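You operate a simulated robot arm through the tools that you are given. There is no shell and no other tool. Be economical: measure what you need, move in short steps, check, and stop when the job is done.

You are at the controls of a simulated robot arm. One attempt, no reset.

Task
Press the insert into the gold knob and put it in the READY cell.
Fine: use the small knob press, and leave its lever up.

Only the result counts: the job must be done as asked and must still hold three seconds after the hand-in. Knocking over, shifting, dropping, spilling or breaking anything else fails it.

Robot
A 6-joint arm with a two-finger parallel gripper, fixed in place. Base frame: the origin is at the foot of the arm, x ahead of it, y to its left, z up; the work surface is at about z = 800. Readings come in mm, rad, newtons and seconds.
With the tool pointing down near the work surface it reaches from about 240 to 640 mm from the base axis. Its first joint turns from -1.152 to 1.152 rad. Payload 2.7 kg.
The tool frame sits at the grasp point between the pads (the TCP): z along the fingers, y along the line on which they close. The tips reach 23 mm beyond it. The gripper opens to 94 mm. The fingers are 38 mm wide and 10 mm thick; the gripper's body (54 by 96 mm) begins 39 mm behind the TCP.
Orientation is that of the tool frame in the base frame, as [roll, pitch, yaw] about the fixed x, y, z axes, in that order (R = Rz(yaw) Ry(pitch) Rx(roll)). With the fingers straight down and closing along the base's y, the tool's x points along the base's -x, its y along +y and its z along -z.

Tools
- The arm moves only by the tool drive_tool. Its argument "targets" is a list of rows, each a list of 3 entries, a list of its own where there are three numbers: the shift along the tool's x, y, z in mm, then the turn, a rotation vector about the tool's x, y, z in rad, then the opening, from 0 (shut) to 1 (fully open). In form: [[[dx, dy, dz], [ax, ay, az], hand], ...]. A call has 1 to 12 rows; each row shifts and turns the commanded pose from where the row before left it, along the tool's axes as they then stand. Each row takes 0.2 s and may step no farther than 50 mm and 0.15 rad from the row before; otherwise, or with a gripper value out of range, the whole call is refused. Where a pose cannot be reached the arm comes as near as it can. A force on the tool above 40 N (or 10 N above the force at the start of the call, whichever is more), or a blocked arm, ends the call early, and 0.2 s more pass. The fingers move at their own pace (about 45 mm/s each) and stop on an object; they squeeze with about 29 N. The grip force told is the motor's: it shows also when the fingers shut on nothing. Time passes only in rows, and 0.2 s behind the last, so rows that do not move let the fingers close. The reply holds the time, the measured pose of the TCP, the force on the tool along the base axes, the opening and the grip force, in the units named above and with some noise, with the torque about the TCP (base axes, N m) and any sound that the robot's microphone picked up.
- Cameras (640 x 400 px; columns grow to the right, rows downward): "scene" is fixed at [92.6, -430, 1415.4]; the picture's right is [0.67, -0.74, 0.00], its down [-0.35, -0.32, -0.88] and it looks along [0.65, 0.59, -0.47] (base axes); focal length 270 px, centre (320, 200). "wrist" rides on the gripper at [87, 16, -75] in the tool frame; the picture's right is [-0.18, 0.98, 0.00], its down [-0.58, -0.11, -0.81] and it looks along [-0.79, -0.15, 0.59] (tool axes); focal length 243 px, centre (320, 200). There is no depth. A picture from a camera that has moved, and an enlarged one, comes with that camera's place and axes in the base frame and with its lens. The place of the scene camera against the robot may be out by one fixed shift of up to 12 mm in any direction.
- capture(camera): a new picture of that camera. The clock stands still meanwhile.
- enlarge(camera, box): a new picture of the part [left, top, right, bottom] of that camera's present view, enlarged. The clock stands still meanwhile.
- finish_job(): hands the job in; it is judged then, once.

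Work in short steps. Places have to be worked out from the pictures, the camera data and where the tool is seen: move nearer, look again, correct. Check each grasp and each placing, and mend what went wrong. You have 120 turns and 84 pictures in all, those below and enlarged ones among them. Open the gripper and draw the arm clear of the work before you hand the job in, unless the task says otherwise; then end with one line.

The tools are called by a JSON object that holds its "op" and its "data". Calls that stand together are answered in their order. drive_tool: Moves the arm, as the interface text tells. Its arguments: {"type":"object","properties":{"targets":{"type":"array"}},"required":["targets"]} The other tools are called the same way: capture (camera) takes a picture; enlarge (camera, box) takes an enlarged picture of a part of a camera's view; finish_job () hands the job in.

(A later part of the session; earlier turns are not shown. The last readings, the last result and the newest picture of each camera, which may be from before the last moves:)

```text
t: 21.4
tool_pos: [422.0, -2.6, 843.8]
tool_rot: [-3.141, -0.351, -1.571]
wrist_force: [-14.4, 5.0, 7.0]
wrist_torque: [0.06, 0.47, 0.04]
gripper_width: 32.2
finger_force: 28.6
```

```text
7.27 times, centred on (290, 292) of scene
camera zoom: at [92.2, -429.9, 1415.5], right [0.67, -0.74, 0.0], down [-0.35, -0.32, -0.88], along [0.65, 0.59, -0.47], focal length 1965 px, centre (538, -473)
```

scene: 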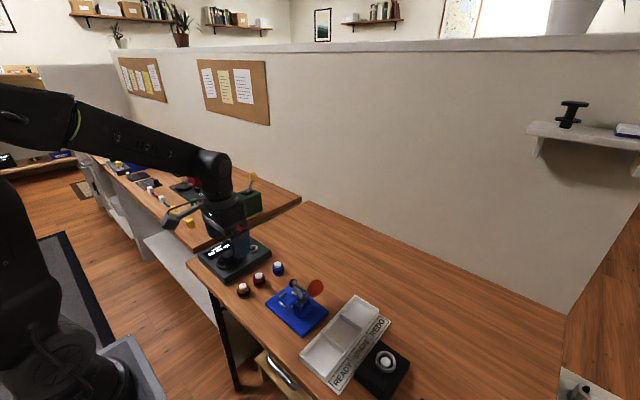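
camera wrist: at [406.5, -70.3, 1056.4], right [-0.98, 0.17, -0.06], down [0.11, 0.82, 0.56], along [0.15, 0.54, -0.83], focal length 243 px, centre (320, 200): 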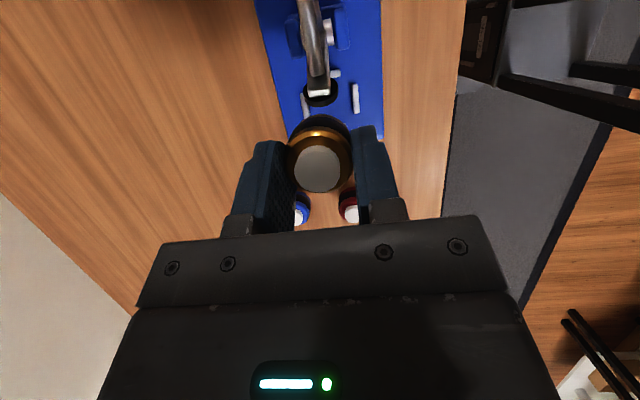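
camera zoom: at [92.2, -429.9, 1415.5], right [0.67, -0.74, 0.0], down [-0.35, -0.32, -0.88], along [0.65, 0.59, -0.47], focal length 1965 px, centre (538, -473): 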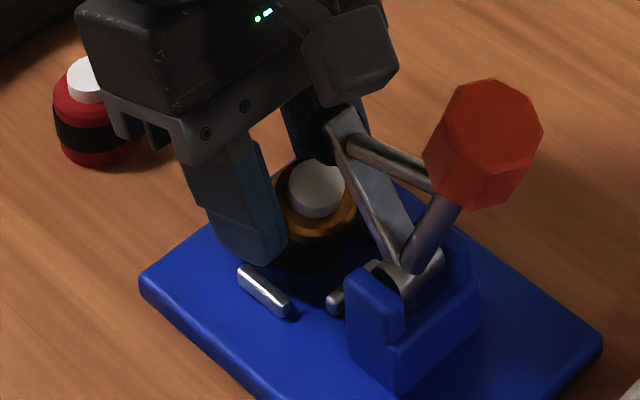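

Force shows the knob pressed against the +x bar. Lift 3 mm and shift −3 mm in x, −8.5 mm in y.

{"op": "drive_tool", "data": {"targets": [[[1, 1, -2.8], [0, 0, 0], 0.2], [[4, 1, 1.45], [0, 0, 0], 0.2], [[4, 1, 1.45], [0, 0, 0], 0.2], [[0, 0, 0], [0, 0, 0], 0.2]]}}

{"op": "enlarge", "data": {"camera": "scene", "box": [260, 265, 320, 320]}}

{"op": "enlarge", "data": {"camera": "wrist", "box": [230, 60, 410, 210]}}

```text
t: 22.4
tool_pos: [419.7, -11.5, 849.0]
tool_rot: [-3.137, -0.349, -1.571]
wrist_force: [1.0, 0.2, -1.2]
wrist_torque: [0.01, -0.02, 0.02]
gripper_width: 32.0
finger_force: 29.2
```

```text
7.27 times, centred on (290, 292) of scene
camera zoom: at [92.6, -430.0, 1415.4], right [0.67, -0.74, 0.0], down [-0.35, -0.32, -0.88], along [0.65, 0.59, -0.47], focal length 1965 px, centre (538, -473)
```

zoom: 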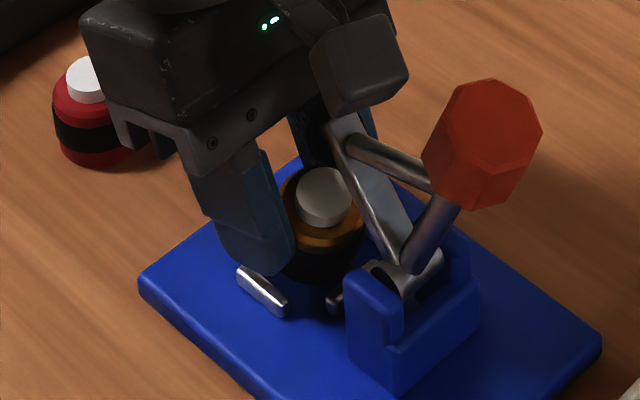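

```text
2.67 times, centred on (320, 135) of wrist
camera zoom: at [405.3, -66.9, 946.8], right [-0.98, 0.17, -0.07], down [0.11, 0.82, 0.56], along [0.15, 0.54, -0.83], focal length 647 px, centre (320, 373)
```

zoom: 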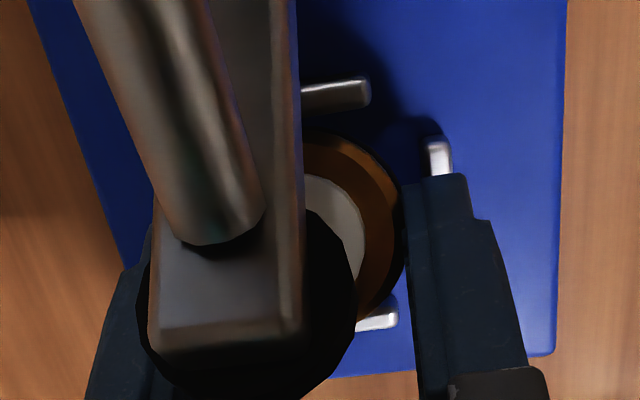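

Now knob ≈(422,−21) versus nest ≈(421.5,−20): well centred. Lower in small steps until it touches.

{"op": "drive_tool", "data": {"targets": [[[-0.7, 0, 1.9], [0, 0, 0], 0.2], [[-0.7, 0, 1.9], [0, 0, 0], 0.2], [[0, 0, 0], [0, 0, 0], 0.2]]}}

```text
t: 23.1
tool_pos: [419.5, -12.6, 845.0]
tool_rot: [-3.14, -0.352, -1.569]
wrist_force: [-5.3, 4.2, 9.7]
wrist_torque: [0.17, 0.36, -0.1]
gripper_width: 32.1
finger_force: 29.2
stopped in row 3: the force on the tool passed its limit at 43 N (the readings are from after the stop); the commanded pose is now the measured one
```

Contact is a fingertip on the −x bar again (bars reach ≈819). Back off slightly and release.

{"op": "drive_tool", "data": {"targets": [[[0.4, 0, -1.2], [0, 0, 0], 0.2], [[0, 0, 0], [0, 0, 0], 0.35], [[0, 0, 0], [0, 0, 0], 0.4], [[0, 0, 0], [0, 0, 0], 0.45], [[0, 0, 0], [0, 0, 0], 0.45]]}}

{"op": "enlarge", "data": {"camera": "scene", "box": [260, 265, 320, 320]}}

{"op": "enlarge", "data": {"camera": "wrist", "box": [230, 60, 410, 210]}}

```text
t: 24.3
tool_pos: [419.9, -12.5, 847.7]
tool_rot: [-3.138, -0.349, -1.57]
wrist_force: [-0.2, 0.1, -0.3]
wrist_torque: [0.0, -0.02, -0.01]
gripper_width: 42.7
finger_force: 0.1
```

```text
7.27 times, centred on (290, 292) of scene
camera zoom: at [92.6, -430.0, 1415.4], right [0.67, -0.74, 0.0], down [-0.35, -0.32, -0.88], along [0.65, 0.59, -0.47], focal length 1965 px, centre (538, -473)
```

zoom: 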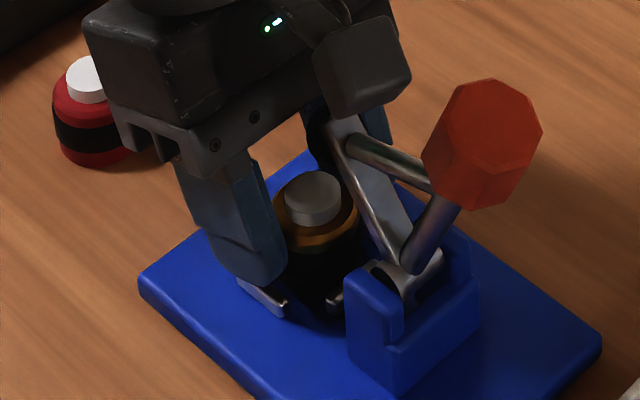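

```text
2.67 times, centred on (320, 135) of wrist
camera zoom: at [405.8, -67.6, 946.1], right [-0.98, 0.17, -0.07], down [0.11, 0.82, 0.56], along [0.15, 0.54, -0.83], focal length 647 px, centre (320, 373)
```

zoom: 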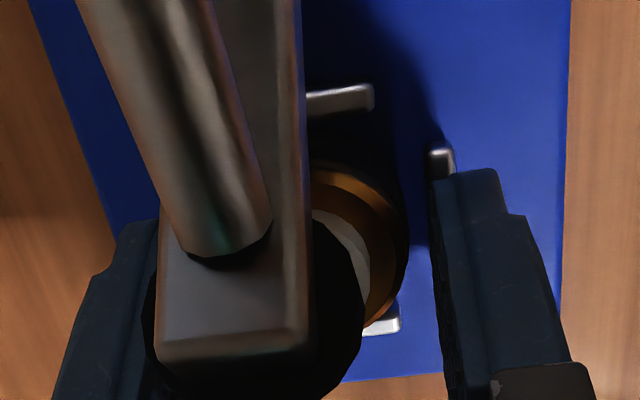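

Knob now sits upright. Withdraw straight up to inspect.

{"op": "drive_tool", "data": {"targets": [[[3.4, 0, -9.4], [0, 0, 0], 0.47], [[6.9, 0, -18.8], [0, 0, 0], 0.47], [[10.3, 0, -28.2], [0, 0, 0], 0.47], [[17.2, 0, -46.9], [0, 0, 0], 0.47], [[0, 0, 0], [0, 0, 0], 0.47]]}}

{"op": "enlarge", "data": {"camera": "scene", "box": [260, 265, 320, 320]}}

{"op": "enlarge", "data": {"camera": "wrist", "box": [240, 0, 400, 160]}}

```text
t: 25.5
tool_pos: [418.4, -14.1, 959.9]
tool_rot: [-3.141, -0.35, -1.57]
wrist_force: [0.4, -0.2, 0.5]
wrist_torque: [0.01, -0.01, 0.02]
gripper_width: 44.1
finger_force: 0.0
```

```text
7.27 times, centred on (290, 292) of scene
camera zoom: at [92.6, -430.0, 1415.4], right [0.67, -0.74, 0.0], down [-0.35, -0.32, -0.88], along [0.65, 0.59, -0.47], focal length 1965 px, centre (538, -473)
```

zoom: 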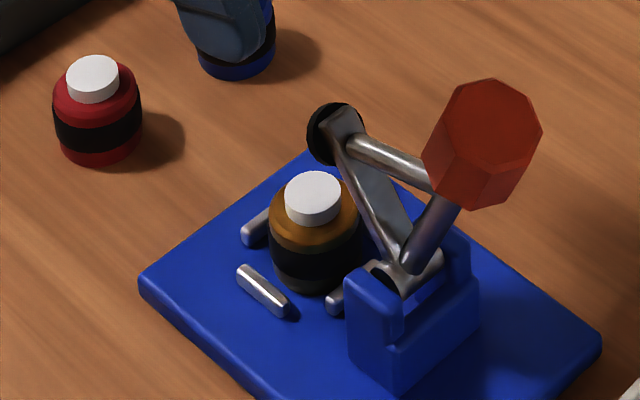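

```text
2.50 times, centred on (320, 80) of wrist
camera zoom: at [404.1, -69.7, 1058.2], right [-0.98, 0.17, -0.07], down [0.11, 0.82, 0.56], along [0.15, 0.54, -0.83], focal length 606 px, centre (320, 500)
```

zoom: 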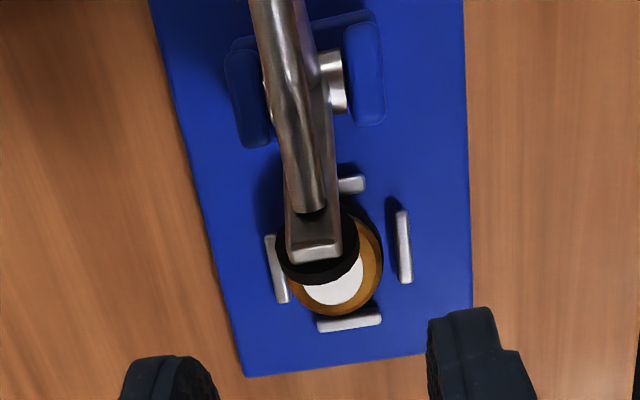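

The knob sits flat inside the nest. Now raise, untilt, and look at the lever handle.

{"op": "drive_tool", "data": {"targets": [[[12, 0, -33], [0, 0, 0], 0.47], [[12, 0, -33], [0, 0, 0], 0.47], [[0, 0, 0], [0, -0.1167, 0], 0.47], [[0, 0, 0], [0, -0.1167, 0], 0.5], [[0, 0, 0], [0, -0.1166, 0], 0.5], [[48, -1, 0], [0, 0, 0], 0.5], [[48, -1, 0], [0, 0, 0], 0.5], [[0, 0, 0], [0, 0, 0], 0.5]]}}

{"op": "capture", "data": {"camera": "wrist"}}

{"op": "enlarge", "data": {"camera": "scene", "box": [250, 230, 350, 330]}}

```text
t: 27.3
tool_pos: [421.9, -108.9, 1030.5]
tool_rot: [-3.14, -0.002, -1.567]
wrist_force: [0.7, -0.6, 0.1]
wrist_torque: [0.0, -0.01, -0.03]
gripper_width: 47.0
finger_force: 0.0
```

```text
32 pictures are left
camera wrist: at [406.4, -194.7, 1105.0], right [-0.98, 0.18, 0.0], down [0.11, 0.58, 0.81], along [0.15, 0.79, -0.59], focal length 243 px, centre (320, 200)
```

wrist: 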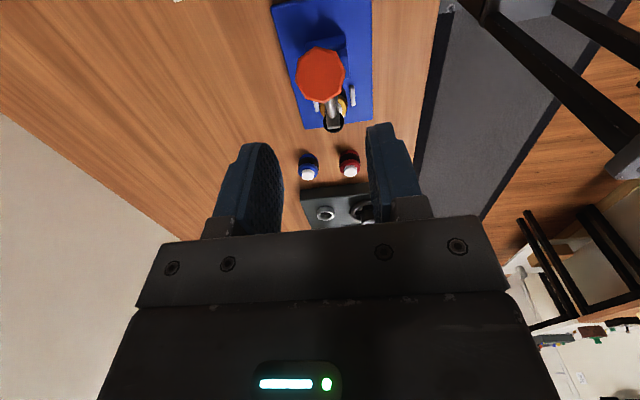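

```text
4.00 times, centred on (300, 280) of scene
camera zoom: at [92.6, -430.0, 1415.4], right [0.67, -0.74, 0.0], down [-0.35, -0.32, -0.88], along [0.65, 0.59, -0.47], focal length 1081 px, centre (400, -120)
```

zoom: 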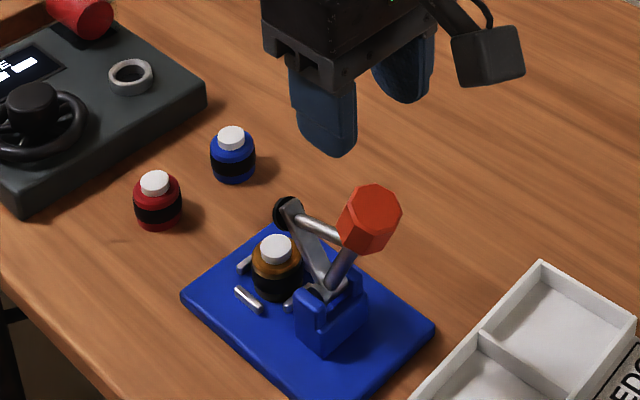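

Handle located at ≈(420,−117,938), about 31 mm across. Descend straddling it along x.

{"op": "drive_tool", "data": {"targets": [[[2.7, 0, 25], [0, 0, 0], 0.58], [[2.7, 0, 25], [0, 0, 0], 0.58], [[2, 0, 15], [0, 0, 0], 0.58], [[0, 0, 0], [0, 0, 0], 0.58]]}}

{"op": "capture", "data": {"camera": "wrist"}}

{"op": "enlarge", "data": {"camera": "scene", "box": [250, 230, 350, 330]}}

```text
t: 28.3
tool_pos: [421.9, -116.2, 963.8]
tool_rot: [-3.139, -0.003, -1.569]
wrist_force: [-0.2, -0.9, 0.0]
wrist_torque: [0.0, 0.03, -0.01]
gripper_width: 54.6
finger_force: 0.1
```

```text
30 pictures are left
camera wrist: at [408.0, -201.3, 1037.9], right [-0.98, 0.18, 0.0], down [0.11, 0.58, 0.81], along [0.15, 0.79, -0.59], focal length 243 px, centre (320, 200)
```

wrist: 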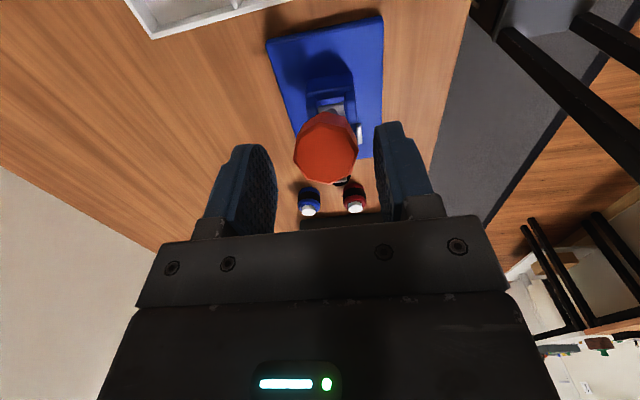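

```text
4.00 times, centred on (300, 280) of scene
camera zoom: at [92.6, -430.0, 1415.4], right [0.67, -0.74, 0.0], down [-0.35, -0.32, -0.88], along [0.65, 0.59, -0.47], focal length 1081 px, centre (400, -120)
```

zoom: 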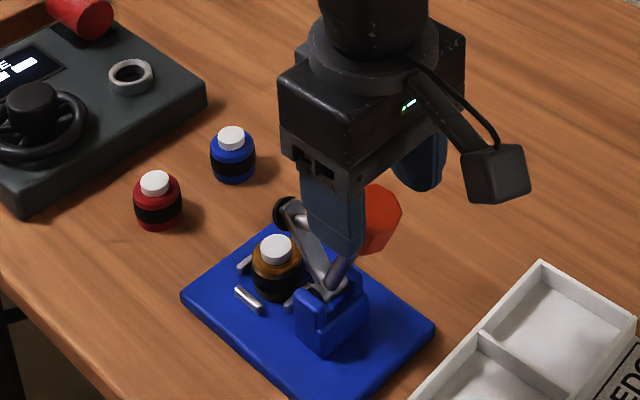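

Triangulated handle: (422,−113,937). Descend the last 27 mm and close on it.

{"op": "drive_tool", "data": {"targets": [[[-1, 0, 13], [0, 0, 0], 0.58], [[-1, 0, 14], [0, 0, 0], 0.58], [[0, 0, 0], [0, 0, 0], 0.45], [[0, 0, 0], [0, 0, 0], 0.3], [[0, 0, 0], [0, 0, 0], 0.2], [[0, 0, 0], [0, 0, 0], 0.2]]}}

{"op": "enlarge", "data": {"camera": "scene", "box": [250, 230, 350, 330]}}

{"op": "capture", "data": {"camera": "wrist"}}

```text
t: 29.7
tool_pos: [420.0, -115.0, 937.9]
tool_rot: [3.135, -0.001, -1.572]
wrist_force: [-30.4, -1.8, 3.7]
wrist_torque: [0.01, -0.85, -0.25]
gripper_width: 33.8
finger_force: 44.8
```

```text
4.00 times, centred on (300, 280) of scene
camera zoom: at [91.7, -430.0, 1415.4], right [0.67, -0.74, 0.0], down [-0.35, -0.32, -0.88], along [0.65, 0.59, -0.47], focal length 1081 px, centre (400, -120)
```

zoom: 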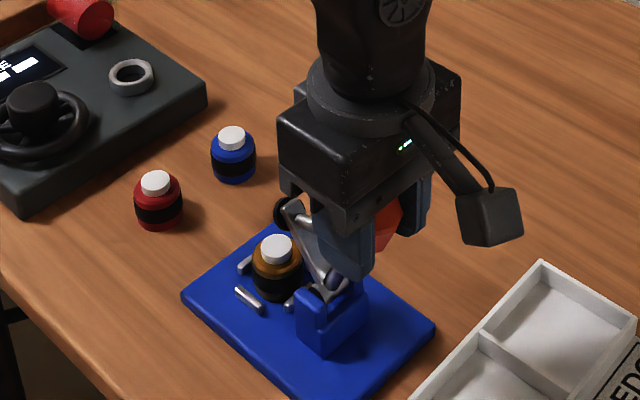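

```text
27 pictures are left
camera wrist: at [405.6, -200.3, 1011.1], right [-0.98, 0.18, 0.01], down [0.11, 0.58, 0.81], along [0.15, 0.79, -0.59], focal length 243 px, centre (320, 200)
```

wrist: 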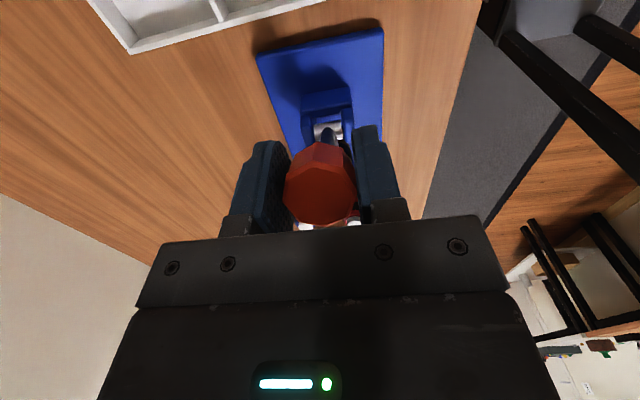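

Gripped (33.8 mm) but with 30 N side load along −x: I shift slightly toward −x to relieve it.

{"op": "drive_tool", "data": {"targets": [[[0, 1.5, 0], [0, 0, 0], 0.2], [[0, 0, 0], [0, 0, 0], 0.2]]}}

```text
t: 30.3
tool_pos: [420.3, -114.8, 936.5]
tool_rot: [3.14, -0.001, -1.569]
wrist_force: [-24.8, -4.5, 6.4]
wrist_torque: [-0.11, -0.43, -0.41]
gripper_width: 33.7
finger_force: 45.2
```

{"op": "drive_tool", "data": {"targets": [[[0, 1.5, 0], [0, 0, 0], 0.2], [[0, 1.5, 0], [0, 0, 0], 0.2], [[0, 0, 0], [0, 0, 0], 0.2]]}}

```text
t: 31.1
tool_pos: [420.6, -114.2, 937.7]
tool_rot: [-3.133, -0.004, -1.565]
wrist_force: [2.5, -4.4, 8.9]
wrist_torque: [0.01, 0.9, 0.8]
gripper_width: 33.8
finger_force: 44.6
```

Side load gone; ease back 0.7 mm to balance torque and begin swinging the handle toward +y along the arc about the pivot (radius ≈102).

{"op": "drive_tool", "data": {"targets": [[[0, -0.7, 0], [0, 0, 0], 0.2], [[-5, 0, -2], [0, 0, 0], 0.2], [[-5.1, 0, -1.6], [0, 0, 0], 0.2], [[0, 0, 0], [0, 0, 0], 0.2]]}}

{"op": "enlarge", "data": {"camera": "scene", "box": [250, 230, 350, 330]}}

```text
t: 32.1
tool_pos: [419.9, -105.0, 940.0]
tool_rot: [-3.133, -0.004, -1.566]
wrist_force: [11.9, -16.5, 9.5]
wrist_torque: [-1.14, 0.66, 0.22]
gripper_width: 33.6
finger_force: 44.7
```

```text
4.00 times, centred on (300, 280) of scene
camera zoom: at [92.8, -430.4, 1415.2], right [0.67, -0.74, 0.0], down [-0.35, -0.32, -0.88], along [0.65, 0.59, -0.47], focal length 1081 px, centre (400, -120)
```

zoom: 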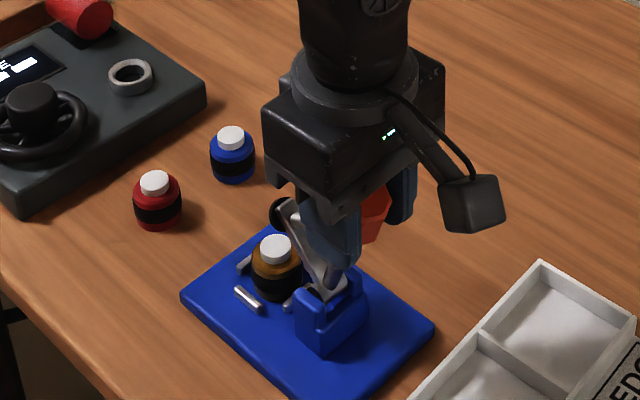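

The lever follows; twisting torque builds, so I'll let the tool rotate along with the lever.

{"op": "drive_tool", "data": {"targets": [[[0, -0.6, 0], [0, 0.08, 0], 0.2], [[-10.35, 0, -2.6], [0, 0.1047, 0], 0.2], [[-10.35, 0, -2.6], [0, 0.1047, 0], 0.2], [[0, 0, 0], [0, 0, 0], 0.2]]}}

```text
t: 33.1
tool_pos: [420.2, -84.1, 941.9]
tool_rot: [-3.133, -0.293, -1.571]
wrist_force: [4.0, -2.4, 32.8]
wrist_torque: [-0.02, 0.84, 0.28]
gripper_width: 33.5
finger_force: 44.9
```

Upward load 33 N: the arc runs a bit higher than I commanded. Raise ~2 mm and continue with corrected direction.

{"op": "drive_tool", "data": {"targets": [[[0.5, -0.4, -1.9], [0, 0, 0], 0.2], [[-5.05, 0, -1.7], [0, 0.052, 0], 0.2], [[-5.05, 0, -1.7], [0, 0.052, 0], 0.2], [[0, 0, 0], [0, 0, 0], 0.2]]}}

```text
t: 34.1
tool_pos: [419.0, -73.5, 943.6]
tool_rot: [-3.14, -0.397, -1.571]
wrist_force: [6.8, -11.3, 19.5]
wrist_torque: [-1.01, 0.71, 0.0]
gripper_width: 33.5
finger_force: 44.9
```

{"op": "drive_tool", "data": {"targets": [[[0.6, -0.3, -1.6], [0, 0.05, 0], 0.2], [[-5.05, 0, -1.75], [0, 0.06, 0], 0.2], [[-5.05, 0, -1.75], [0, 0.06, 0], 0.2], [[-5.05, 0, -1.75], [0, 0.06, 0], 0.2], [[-5.05, 0, -1.75], [0, 0.06, 0], 0.2], [[0, 0, 0], [0, 0, 0], 0.2]]}}

{"op": "enlarge", "data": {"camera": "scene", "box": [250, 230, 350, 330]}}

```text
t: 35.5
tool_pos: [420.3, -51.4, 941.4]
tool_rot: [-3.141, -0.685, -1.572]
wrist_force: [9.9, 5.8, -10.9]
wrist_torque: [0.67, 0.36, -0.05]
gripper_width: 33.3
finger_force: 44.8
```

```text
4.00 times, centred on (300, 280) of scene
camera zoom: at [93.1, -429.9, 1415.4], right [0.67, -0.74, 0.0], down [-0.35, -0.32, -0.88], along [0.65, 0.59, -0.47], focal length 1081 px, centre (400, -120)
```

zoom: 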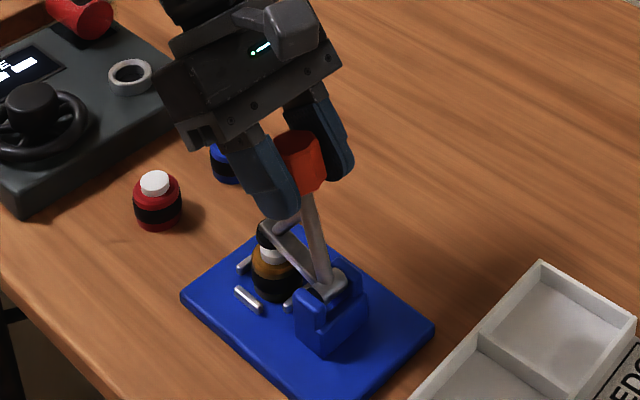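

Foot is approaching the insert. Continue another ~12° in small steps.

{"op": "drive_tool", "data": {"targets": [[[-5, -0.3, -1.6], [0, 0.035, 0], 0.2], [[-5, 0, -1.8], [0, 0.045, 0], 0.2], [[-5, 0, -1.8], [0, 0.05, 0], 0.2], [[0, 0, 0], [0, 0, 0], 0.2]]}}

{"op": "enlarge", "data": {"camera": "scene", "box": [260, 265, 320, 320]}}

```text
t: 36.5
tool_pos: [420.8, -36.8, 936.4]
tool_rot: [-3.135, -0.816, -1.574]
wrist_force: [5.5, -10.7, 11.6]
wrist_torque: [-1.23, 0.65, -0.24]
gripper_width: 33.7
finger_force: 44.6
```

```text
7.27 times, centred on (290, 292) of scene
camera zoom: at [92.7, -430.2, 1415.3], right [0.67, -0.74, 0.0], down [-0.35, -0.32, -0.88], along [0.65, 0.59, -0.47], focal length 1965 px, centre (538, -473)
```

zoom: 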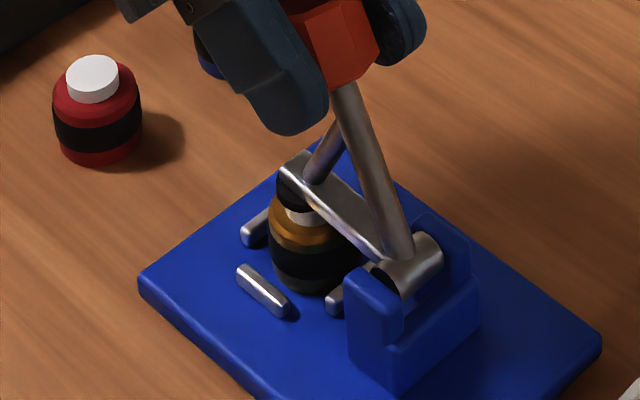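

Foot has reached the insert. Press onward in small steps, watching force and sound.

{"op": "drive_tool", "data": {"targets": [[[0, -0.4, 0], [0, 0.04, 0], 0.2], [[-3.7, 0, -1.5], [0, 0.04, 0], 0.2], [[-3.7, 0, -1.5], [0, 0.04, 0], 0.2], [[0, 0, 0], [0, 0, 0], 0.2]]}}

{"op": "enlarge", "data": {"camera": "scene", "box": [260, 265, 320, 320]}}

```text
t: 37.5
tool_pos: [420.1, -26.9, 931.4]
tool_rot: [-3.14, -0.935, -1.569]
wrist_force: [-3.0, 12.4, -8.0]
wrist_torque: [1.19, 0.48, -0.34]
gripper_width: 33.6
finger_force: 45.3
```

```text
7.27 times, centred on (290, 292) of scene
camera zoom: at [92.7, -429.7, 1415.5], right [0.67, -0.74, 0.0], down [-0.35, -0.32, -0.88], along [0.65, 0.59, -0.47], focal length 1965 px, centre (538, -473)
```

zoom: 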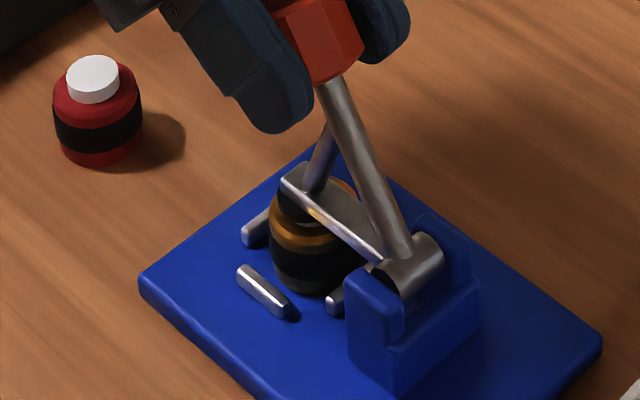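

Foot has gone lower; the insert is barely visible. Continue pushing without tool rotation to feel the stop.

{"op": "drive_tool", "data": {"targets": [[[-2.7, 0, -1.0], [0, 0, 0], 0.2], [[-2.7, 0, -1.0], [0, 0, 0], 0.2], [[0, 0, 0], [0, 0, 0], 0.2]]}}

{"op": "enlarge", "data": {"camera": "scene", "box": [270, 275, 310, 310]}}

```text
t: 38.3
tool_pos: [419.9, -26.8, 931.1]
tool_rot: [-3.138, -0.941, -1.576]
wrist_force: [-9.9, -33.4, 11.0]
wrist_torque: [-0.17, -0.65, 0.44]
gripper_width: 33.9
finger_force: 44.6
```

```text
11.43 times, centred on (290, 292) of scene
camera zoom: at [92.2, -430.9, 1415.1], right [0.67, -0.74, 0.0], down [-0.35, -0.32, -0.88], along [0.65, 0.59, -0.47], focal length 3088 px, centre (663, -857)
```

zoom: 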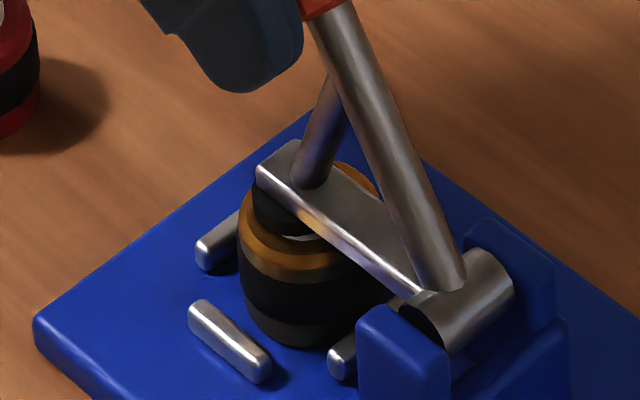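

Now there's firm resistance (≈35 N). Push a bit more to seat it fully.

{"op": "drive_tool", "data": {"targets": [[[-1.5, 0, -0.6], [0, 0, 0], 0.2], [[-1.5, 0, -0.6], [0, 0, 0], 0.2], [[-1.5, 0, -0.6], [0, 0, 0], 0.2], [[0, 0, 0], [0, 0, 0], 0.2]]}}

{"op": "enlarge", "data": {"camera": "scene", "box": [270, 275, 310, 310]}}

```text
t: 39.3
tool_pos: [420.0, -20.5, 927.2]
tool_rot: [-3.141, -0.942, -1.575]
wrist_force: [-16.8, -27.1, 23.7]
wrist_torque: [0.2, -0.56, 0.36]
gripper_width: 33.8
finger_force: 44.9
```

```text
11.43 times, centred on (290, 292) of scene
camera zoom: at [91.9, -430.7, 1415.2], right [0.67, -0.74, 0.0], down [-0.35, -0.32, -0.88], along [0.65, 0.59, -0.47], focal length 3088 px, centre (663, -857)
```

zoom: 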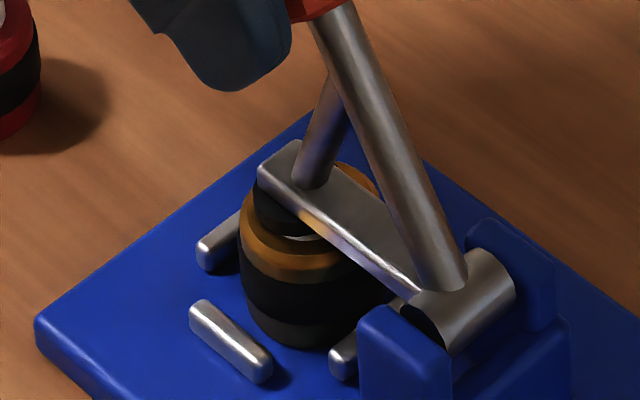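

The lever seems near its stop. One more push up to the force limit, then I'll raise it and inspect.

{"op": "drive_tool", "data": {"targets": [[[-1.5, 0.5, -0.2], [0, 0, 0], 0.2], [[-1.5, 0, -0.2], [0, 0, 0], 0.2], [[-1.5, 0, -0.2], [0, 0, 0], 0.2], [[-1.5, 0, -0.2], [0, 0, 0], 0.2]]}}

```text
t: 40.3
tool_pos: [420.1, -16.1, 923.4]
tool_rot: [-3.139, -0.942, -1.577]
wrist_force: [-3.5, -23.9, 25.7]
wrist_torque: [-0.18, 0.38, -0.25]
gripper_width: 33.6
finger_force: 44.7
```

{"op": "enlarge", "data": {"camera": "scene", "box": [260, 255, 320, 310]}}

```text
7.27 times, centred on (290, 282) of scene
camera zoom: at [92.2, -430.6, 1415.2], right [0.67, -0.74, 0.0], down [-0.35, -0.32, -0.88], along [0.65, 0.59, -0.47], focal length 1965 px, centre (538, -400)
```

zoom: 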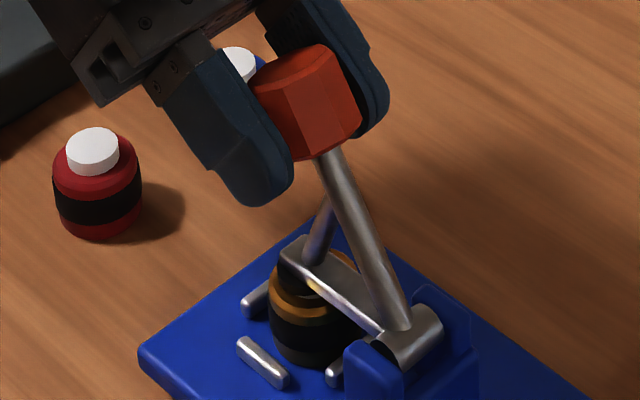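

The pads have slipped on the handle, so the lever is at its stop. Now raise the lever back along the arc.

{"op": "drive_tool", "data": {"targets": [[[4.7, 0, 1.9], [0, -0.05, 0], 0.2], [[4.7, 0, 1.9], [0, -0.05, 0], 0.2], [[4.7, 0, 1.9], [0, -0.05, 0], 0.2], [[4.7, 0, 1.9], [0, -0.05, 0], 0.2], [[0, 0, 0], [0, 0, 0], 0.2]]}}

```text
t: 41.5
tool_pos: [420.7, -31.3, 932.0]
tool_rot: [-3.135, -0.734, -1.574]
wrist_force: [-5.4, 17.1, 20.2]
wrist_torque: [0.53, 0.65, -0.32]
gripper_width: 33.9
finger_force: 45.1
```

{"op": "drive_tool", "data": {"targets": [[[1.3, 0, -1.5], [0, 0, 0], 0.2], [[4.8, 0, 1.6], [0, -0.05, 0], 0.2], [[4.8, 0, 1.6], [0, -0.05, 0], 0.2], [[4.8, 0, 1.6], [0, -0.05, 0], 0.2], [[4.8, 0, 1.6], [0, -0.05, 0], 0.2], [[0, 0, 0], [0, 0, 0], 0.2]]}}

{"op": "enlarge", "data": {"camera": "scene", "box": [260, 245, 320, 320]}}

```text
t: 42.9
tool_pos: [419.2, -53.6, 939.3]
tool_rot: [-3.14, -0.536, -1.569]
wrist_force: [2.5, 12.3, -4.0]
wrist_torque: [1.13, 0.5, -0.16]
gripper_width: 33.4
finger_force: 45.0
```

```text
5.33 times, centred on (290, 282) of scene
camera zoom: at [92.8, -429.7, 1415.5], right [0.67, -0.74, 0.0], down [-0.35, -0.32, -0.88], along [0.65, 0.59, -0.47], focal length 1441 px, centre (480, -240)
```

zoom: 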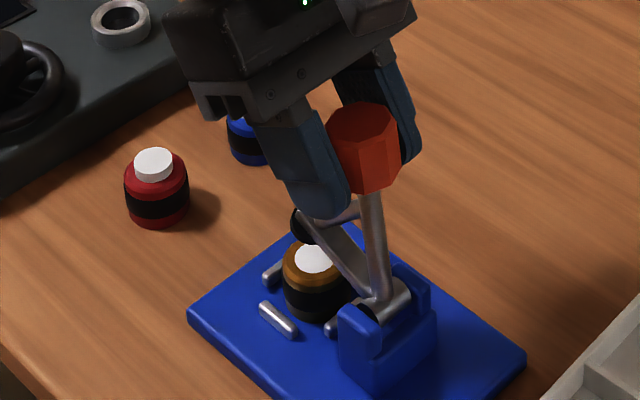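

The insert now looks flush. Keep raising the lever to its up stop.

{"op": "drive_tool", "data": {"targets": [[[4.8, 0, 1.6], [0, -0.08, 0], 0.2], [[4.9, 0, 1.5], [0, -0.07, 0], 0.2], [[4.9, 0, 1.5], [0, -0.06, 0], 0.2], [[4.9, 0, 1.5], [0, -0.05, 0], 0.2], [[4.9, 0, 1.5], [0, -0.05, 0], 0.2], [[0, 0, 0], [0, 0, 0], 0.2]]}}

```text
t: 44.3
tool_pos: [419.8, -77.6, 942.4]
tool_rot: [-3.14, -0.226, -1.568]
wrist_force: [-0.3, -4.2, -1.4]
wrist_torque: [-0.3, 0.84, -0.01]
gripper_width: 33.4
finger_force: 45.6
```

{"op": "drive_tool", "data": {"targets": [[[4.8, 0, 1.4], [0, -0.045, 0], 0.2], [[4.8, 0, 1.4], [0, -0.045, 0], 0.2], [[4.8, 0, 1.5], [0, -0.045, 0], 0.2], [[4.8, 0, 1.5], [0, -0.045, 0], 0.2], [[4.8, 0, 1.6], [0, -0.045, 0], 0.2], [[0, 0, 0], [0, 0, 0], 0.2]]}}

{"op": "enlarge", "data": {"camera": "scene", "box": [260, 245, 320, 320]}}

```text
t: 45.7
tool_pos: [419.5, -102.3, 936.8]
tool_rot: [-3.14, 0.002, -1.572]
wrist_force: [-9.0, 16.4, -10.9]
wrist_torque: [1.2, -0.57, -0.3]
gripper_width: 33.8
finger_force: 45.2
```

```text
5.33 times, centred on (290, 282) of scene
camera zoom: at [92.5, -429.6, 1415.5], right [0.67, -0.74, 0.0], down [-0.35, -0.32, -0.88], along [0.65, 0.59, -0.47], focal length 1441 px, centre (480, -240)
```

zoom: 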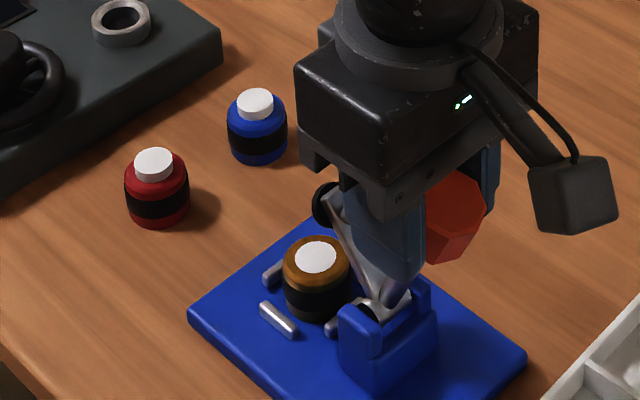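

The insert is flush. Push the lever a few mm more to the up stop.

{"op": "drive_tool", "data": {"targets": [[[4.5, 0, 1.2], [0, -0.03, 0], 0.2], [[4.5, 0, 1.6], [0, -0.03, 0], 0.2], [[3, 0, 1], [0, 0, 0], 0.2], [[0, 0, 0], [0, 0, 0], 0.2]]}}

```text
t: 46.7
tool_pos: [419.9, -111.9, 933.3]
tool_rot: [-3.137, 0.063, -1.568]
wrist_force: [-8.0, 33.7, 11.4]
wrist_torque: [0.22, 0.46, 0.15]
gripper_width: 33.6
finger_force: 45.0
```

At the up stop (34 N). Relax, open, and rise clear of the handle.

{"op": "drive_tool", "data": {"targets": [[[-2.5, 0, 0], [0, 0.03, 0], 0.2], [[0, 0, 0], [0, 0.03, 0], 0.45], [[0, 0, 0], [0, 0, 0], 0.58], [[0, 0, 0], [0, 0, 0], 0.58], [[0, 0, -25], [0, 0, 0], 0.58], [[0, 0, -40], [0, 0, 0], 0.58], [[0, 0, -40], [0, 0, 0], 0.58], [[0, 0, 0], [0, 0, 0], 0.58]]}}

{"op": "enlarge", "data": {"camera": "scene", "box": [260, 255, 320, 320]}}

```text
t: 48.5
tool_pos: [418.9, -110.9, 1039.3]
tool_rot: [-3.139, -0.001, -1.57]
wrist_force: [0.6, -0.4, -0.7]
wrist_torque: [0.0, -0.02, -0.03]
gripper_width: 54.7
finger_force: 0.1
```

```text
6.15 times, centred on (290, 288) of scene
camera zoom: at [92.6, -430.0, 1415.4], right [0.67, -0.74, 0.0], down [-0.35, -0.32, -0.88], along [0.65, 0.59, -0.47], focal length 1663 px, centre (505, -338)
```

zoom: 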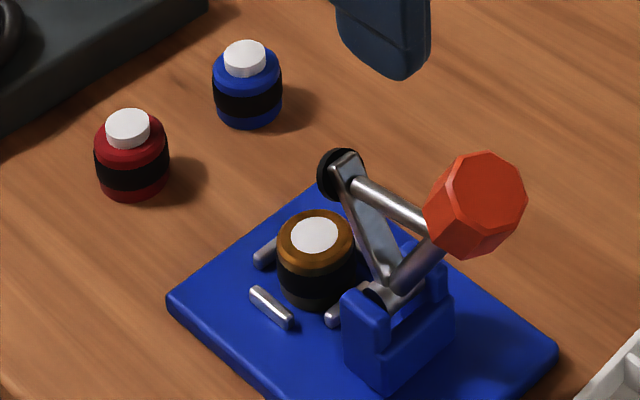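

Insert flush, lever up as at the start, other knobs untouched. Return above the nest with the same 0.35 tilt to fetch the knob.

{"op": "drive_tool", "data": {"targets": [[[-49, -1.3, 0], [0, 0, 0], 0.52], [[-49, -1.3, 0], [0, 0, 0], 0.52], [[0, 0, 0], [0, 0.1167, 0], 0.52], [[0, 0, 0], [0, 0.1167, 0], 0.52], [[0, 0, 0], [0, 0.1166, 0], 0.52], [[-16, 0, 43.9], [0, 0, 0], 0.52], [[-16, 0, 43.9], [0, 0, 0], 0.52], [[0, 0, 0], [0, 0, 0], 0.52]]}}

{"op": "enlarge", "data": {"camera": "wrist", "box": [230, 0, 410, 180]}}

```text
t: 50.3
tool_pos: [420.5, -15.1, 945.9]
tool_rot: [-3.138, -0.352, -1.571]
wrist_force: [-0.7, -0.1, -0.3]
wrist_torque: [-0.05, -0.03, -0.01]
gripper_width: 49.1
finger_force: 0.0
```

```text
2.22 times, centred on (320, 90) of wrist
camera zoom: at [404.7, -70.2, 1044.7], right [-0.98, 0.17, -0.07], down [0.11, 0.82, 0.56], along [0.15, 0.54, -0.83], focal length 539 px, centre (320, 444)
```

zoom: 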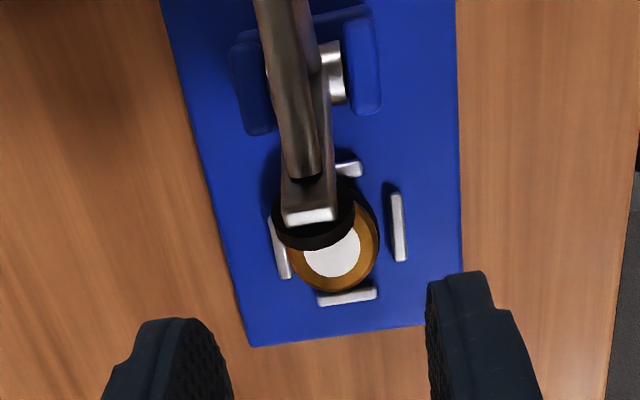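

Knob at (422.6,−19). Descend to z≈847 with open fingers.

{"op": "drive_tool", "data": {"targets": [[[-11.4, -2, 28.2], [0, 0, 0], 0.52], [[-10.3, 0, 28.2], [0, 0, 0], 0.52], [[-8, 0, 20], [0, 0, 0], 0.52], [[-5.8, 0, 15.5], [0, 0, 0], 0.52], [[0, 0, 0], [0, 0, 0], 0.52]]}}

{"op": "enlarge", "data": {"camera": "wrist", "box": [230, 60, 410, 210]}}

```text
t: 51.5
tool_pos: [423.2, -13.5, 846.6]
tool_rot: [-3.135, -0.35, -1.57]
wrist_force: [-4.5, 5.3, 24.2]
wrist_torque: [0.27, 0.88, 0.02]
gripper_width: 50.4
finger_force: 0.9
```

```text
2.67 times, centred on (320, 135) of wrist
camera zoom: at [408.9, -68.5, 945.7], right [-0.98, 0.17, -0.07], down [0.1, 0.82, 0.56], along [0.15, 0.54, -0.83], focal length 647 px, centre (320, 373)
```

zoom: 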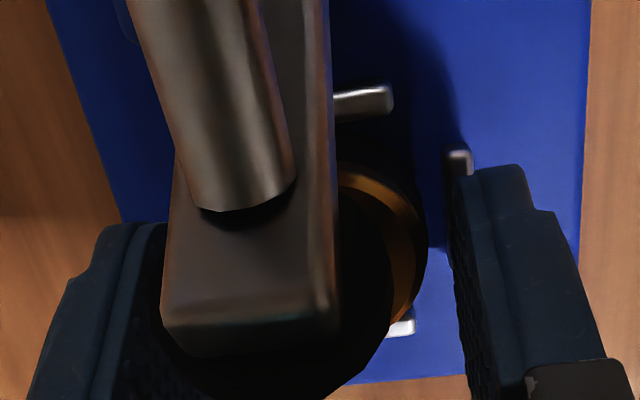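

A fingertip rests on a bar (24 N); rise 1.5 mm and close on the knob.

{"op": "drive_tool", "data": {"targets": [[[0.5, 0, -1.4], [0, 0, 0], 0.52], [[0, 0, 0], [0, 0, 0], 0.42], [[0, 0, 0], [0, 0, 0], 0.3], [[0, 0, 0], [0, 0, 0], 0.2], [[0, 0, 0], [0, 0, 0], 0.2]]}}

```text
t: 52.7
tool_pos: [423.8, -12.3, 845.5]
tool_rot: [-3.141, -0.351, -1.57]
wrist_force: [-10.2, 10.4, 12.4]
wrist_torque: [0.35, 0.33, -0.07]
gripper_width: 32.0
finger_force: 29.4
```

Gripped (32 mm). Lift in steps, drifting 3 mm to +y past the foot.

{"op": "drive_tool", "data": {"targets": [[[2, 0, -5.6], [0, 0, 0], 0.2], [[2, 0, -5.6], [0, 0, 0], 0.2], [[0.6, 0, -10.4], [0, 0, 0], 0.2], [[6.9, 0, -18.8], [0, 0, 0], 0.2], [[10.3, 0, -28.2], [0, 0, 0], 0.2], [[10.3, 0, -28.2], [0, 0, 0], 0.2], [[13.7, 0, -37.6], [0, 0, 0], 0.2], [[0, 0, 0], [0, 0, 0], 0.2]]}}

{"op": "enlarge", "data": {"camera": "scene", "box": [240, 200, 400, 400]}}

```text
t: 54.5
tool_pos: [424.1, -6.7, 990.4]
tool_rot: [-3.141, -0.349, -1.569]
wrist_force: [0.7, -0.1, -0.4]
wrist_torque: [0.04, -0.02, 0.01]
gripper_width: 31.9
finger_force: 29.2
```

```text
2.00 times, centred on (320, 300) of scene
camera zoom: at [92.6, -430.0, 1415.4], right [0.67, -0.74, 0.0], down [-0.35, -0.32, -0.88], along [0.65, 0.59, -0.47], focal length 540 px, centre (320, 0)
```

zoom: 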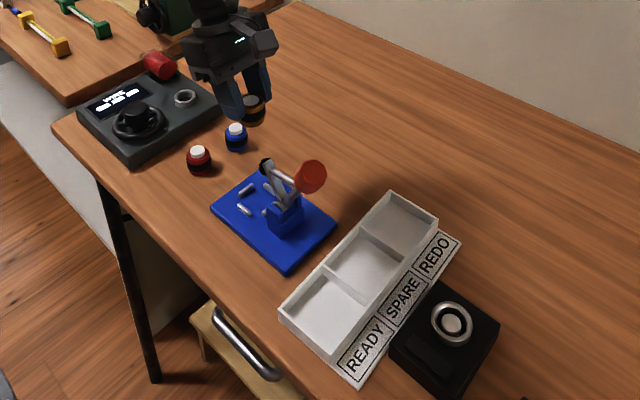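

Knob held. READY cell centre is ≈(366,−200) with scene bias removed (to be verified). Carry it over at z≈1010, clear of the lever.

{"op": "drive_tool", "data": {"targets": [[[6.9, 40, -18.8], [0, 0, 0], 0.2], [[43.4, 18, 15.9], [0, 0, 0], 0.2], [[43.4, 0, 15.9], [0, 0, 0], 0.2], [[43.4, 0, 15.9], [0, 0, 0], 0.2], [[43.4, 0, 15.9], [0, 0, 0], 0.2], [[0, 0, 0], [0, 0, 0], 0.2]]}}

{"op": "capture", "data": {"camera": "wrist"}}

```text
t: 55.9
tool_pos: [366.5, -193.5, 1007.4]
tool_rot: [-3.139, -0.351, -1.567]
wrist_force: [0.4, -0.4, -1.1]
wrist_torque: [0.0, -0.02, -0.03]
gripper_width: 31.7
finger_force: 29.3
```

```text
13 pictures are left
camera wrist: at [351.4, -248.6, 1105.4], right [-0.98, 0.17, -0.07], down [0.11, 0.82, 0.56], along [0.15, 0.54, -0.83], focal length 243 px, centre (320, 200)
```

wrist: 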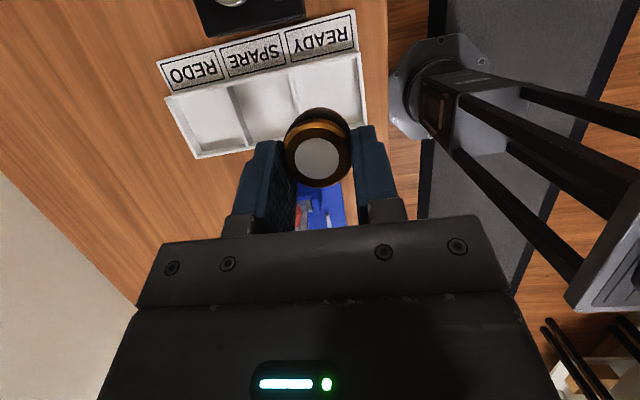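

READY cell spans x 332–404, y −231…−160: centre (368,−196). Descend to z≈870.

{"op": "drive_tool", "data": {"targets": [[[-12.6, -0.4, 31.8], [0, 0, 0], 0.2], [[-12.6, -0.4, 31.8], [0, 0, 0], 0.2], [[-12.6, -0.4, 31.8], [0, 0, 0], 0.2], [[-12.6, -0.3, 31.8], [0, 0, 0], 0.2], [[0, 0, 0], [0, 0, 0], 0.2]]}}

{"op": "capture", "data": {"camera": "wrist"}}

{"op": "enlarge", "data": {"camera": "scene", "box": [290, 280, 400, 400]}}

```text
t: 57.2
tool_pos: [369.7, -192.7, 876.9]
tool_rot: [-3.131, -0.352, -1.584]
wrist_force: [-4.4, -5.0, 3.4]
wrist_torque: [0.51, -0.47, -0.02]
gripper_width: 31.9
finger_force: 28.8
stopped in row 5: the force on the tool passed its limit at 42 N (the readings are from after the stop); the commanded pose is now the measured one
```

```text
12 pictures are left
camera wrist: at [353.0, -247.0, 976.1], right [-0.98, 0.18, -0.08], down [0.11, 0.82, 0.56], along [0.16, 0.54, -0.83], focal length 243 px, centre (320, 200)
```

wrist: 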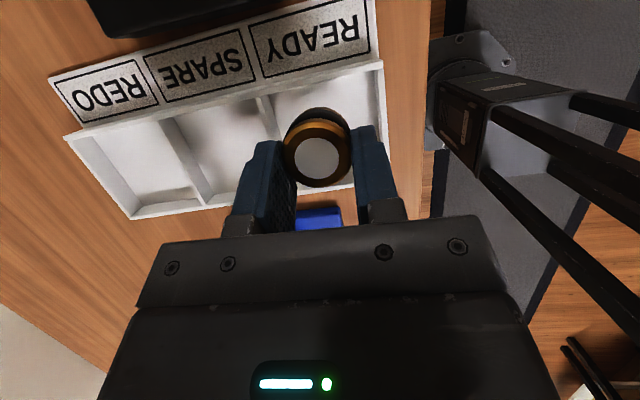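

```text
3.33 times, centred on (345, 340) of scene
camera zoom: at [92.5, -430.1, 1415.4], right [0.67, -0.74, 0.0], down [-0.35, -0.32, -0.88], along [0.65, 0.59, -0.47], focal length 901 px, centre (237, -267)
```

zoom: 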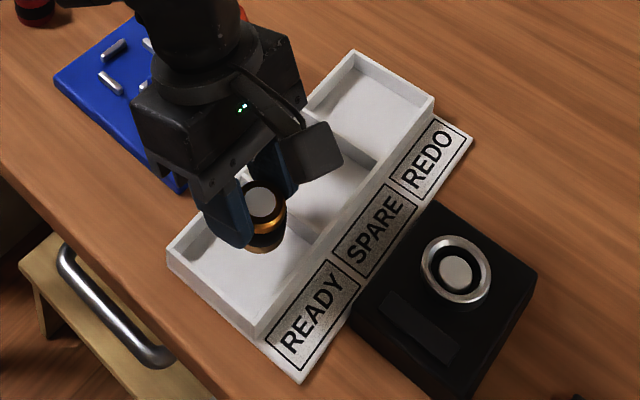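

Something touched: the leaning gripper body likely met the press handle. Back off toward −y/−x and look at the lever.

{"op": "drive_tool", "data": {"targets": [[[7.5, 8, 2.7], [0, 0, 0], 0.2], [[0, 0, 0], [0, 0, 0], 0.2]]}}

{"op": "enlarge", "data": {"camera": "scene", "box": [240, 250, 360, 360]}}

```text
t: 57.8
tool_pos: [362.3, -199.4, 876.3]
tool_rot: [-3.129, -0.351, -1.581]
wrist_force: [0.6, 0.5, 0.0]
wrist_torque: [0.04, -0.02, 0.0]
gripper_width: 32.0
finger_force: 29.0
```

```text
3.64 times, centred on (300, 305) of scene
camera zoom: at [92.6, -430.0, 1415.4], right [0.67, -0.74, 0.0], down [-0.35, -0.32, -0.88], along [0.65, 0.59, -0.47], focal length 983 px, centre (393, -182)
```

zoom: 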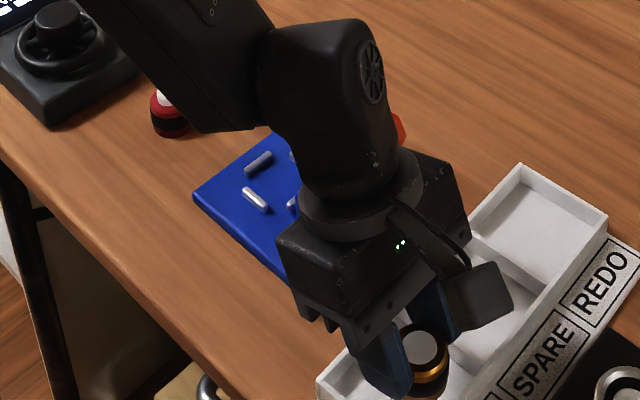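

No load now and the press looks unmoved. I'll rise and rotate about the vertical by −90° so the tool leans toward +x instead of over the press.

{"op": "drive_tool", "data": {"targets": [[[6.9, 0, -18.8], [0, 0, 0], 0.2], [[13.7, 0, -37.6], [0, 0, 0], 0.2], [[15.4, 0, -42.3], [0, 0, 0], 0.2], [[0, 0, 0], [0, 0, 0], 0.2]]}}

{"op": "drive_tool", "data": {"targets": [[[0, 0, 0], [-0.049, 0, 0.1341], 0.2], [[0, 0, 0], [-0.049, 0, 0.1341], 0.2], [[0, 0, 0], [-0.049, 0, 0.1341], 0.2], [[0, 0, 0], [-0.049, 0, 0.1341], 0.2], [[0, 0, 0], [-0.049, 0, 0.1341], 0.2], [[0, 0, 0], [-0.049, 0, 0.1341], 0.2], [[0, 0, 0], [-0.049, 0, 0.1341], 0.2], [[0, 0, 0], [-0.049, 0, 0.1341], 0.2], [[0, 0, 0], [-0.049, 0, 0.1341], 0.2], [[0, 0, 0], [-0.049, 0, 0.1341], 0.2], [[0, 0, 0], [-0.049, 0, 0.1341], 0.2]]}}

{"op": "capture", "data": {"camera": "wrist"}}

{"op": "enlarge", "data": {"camera": "scene", "box": [230, 230, 410, 400]}}

```text
t: 58.8
tool_pos: [359.1, -198.0, 982.0]
tool_rot: [-3.13, -0.354, -1.58]
wrist_force: [0.1, 0.7, -0.6]
wrist_torque: [-0.01, 0.01, 0.0]
gripper_width: 31.6
finger_force: 29.3
```

```text
t: 61.2
tool_pos: [360.5, -198.9, 981.8]
tool_rot: [-3.141, -0.341, 3.132]
wrist_force: [-0.3, 1.0, -0.3]
wrist_torque: [-0.03, -0.04, 0.03]
gripper_width: 31.7
finger_force: 29.1
```

```text
9 pictures are left
camera wrist: at [305.3, -181.1, 1079.9], right [0.18, 0.98, -0.06], down [0.82, -0.12, 0.57], along [0.55, -0.16, -0.82], focal length 243 px, centre (320, 200)
```

wrist: 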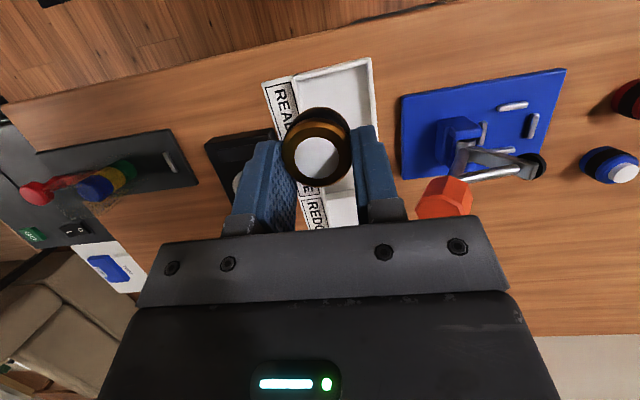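

```text
2.35 times, centred on (320, 315) of scene
camera zoom: at [92.6, -430.0, 1415.4], right [0.67, -0.74, 0.0], down [-0.35, -0.32, -0.88], along [0.65, 0.59, -0.47], focal length 636 px, centre (320, -71)
```

zoom: 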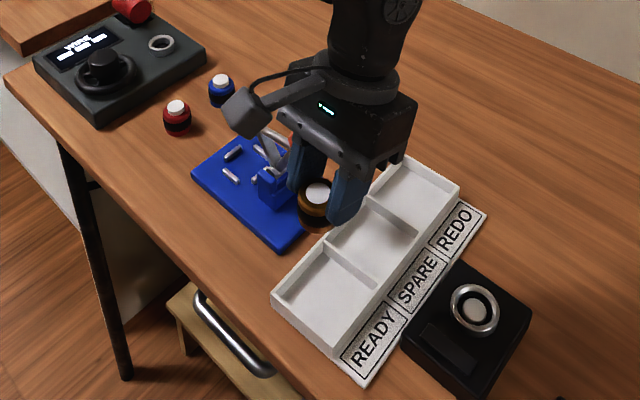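

Orientation good; press and lever unaffected. READY cell in this view: x 329–404, y −229…−157. Descend to z≈870 with the knob over (367,−195).

{"op": "drive_tool", "data": {"targets": [[[-12.6, 0.9, 25.2], [0, 0, 0], 0.2], [[-12.6, 0.9, 25.2], [0, 0, 0], 0.2], [[-12.6, 0.9, 25.2], [0, 0, 0], 0.2], [[-12.6, 0.8, 25.2], [0, 0, 0], 0.2], [[0, 0, 0], [0, 0, 0], 0.2]]}}

{"op": "capture", "data": {"camera": "wrist"}}

```text
t: 62.4
tool_pos: [374.7, -197.1, 869.1]
tool_rot: [-3.141, -0.339, 3.135]
wrist_force: [0.2, 0.4, -0.1]
wrist_torque: [0.02, 0.02, 0.02]
gripper_width: 31.7
finger_force: 28.9
```

```text
7 pictures are left
camera wrist: at [319.2, -179.4, 968.1], right [0.18, 0.98, -0.06], down [0.82, -0.11, 0.57], along [0.55, -0.15, -0.82], focal length 243 px, centre (320, 200)
```

wrist: 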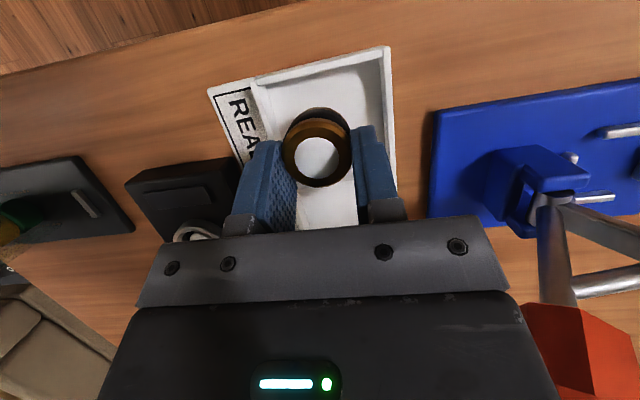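

Centred over the READY cell and clear of the handle. Lower to z≈848, then fine steps.

{"op": "drive_tool", "data": {"targets": [[[-3.5, 0, 10], [0, 0, 0], 0.2], [[-3.5, 0, 10], [0, 0, 0], 0.2], [[0, 0, 0], [0, 0, 0], 0.2]]}}

{"op": "drive_tool", "data": {"targets": [[[-1, 0, 2.8], [0, 0, 0], 0.2], [[-1, 0, 2.8], [0, 0, 0], 0.2], [[0, 0, 0], [0, 0, 0], 0.2]]}}

```text
t: 63.2
tool_pos: [373.1, -196.3, 850.3]
tool_rot: [-3.14, -0.338, 3.135]
wrist_force: [-0.3, 0.2, -1.8]
wrist_torque: [0.03, -0.03, 0.0]
gripper_width: 31.7
finger_force: 28.9
```

```text
t: 64.0
tool_pos: [374.2, -196.6, 842.8]
tool_rot: [-3.141, -0.338, 3.134]
wrist_force: [0.3, -0.1, -0.2]
wrist_torque: [-0.01, -0.01, 0.0]
gripper_width: 32.0
finger_force: 29.1
```

No contact yet; continue in 2 mm steps.

{"op": "drive_tool", "data": {"targets": [[[-0.7, 0, 1.9], [0, 0, 0], 0.2], [[-0.7, 0, 1.9], [0, 0, 0], 0.2], [[0, 0, 0], [0, 0, 0], 0.2]]}}

```text
t: 64.8
tool_pos: [375.7, -195.5, 840.7]
tool_rot: [-3.139, -0.34, 3.135]
wrist_force: [0.1, 0.7, 0.8]
wrist_torque: [0.0, 0.02, -0.02]
gripper_width: 32.0
finger_force: 29.1
```

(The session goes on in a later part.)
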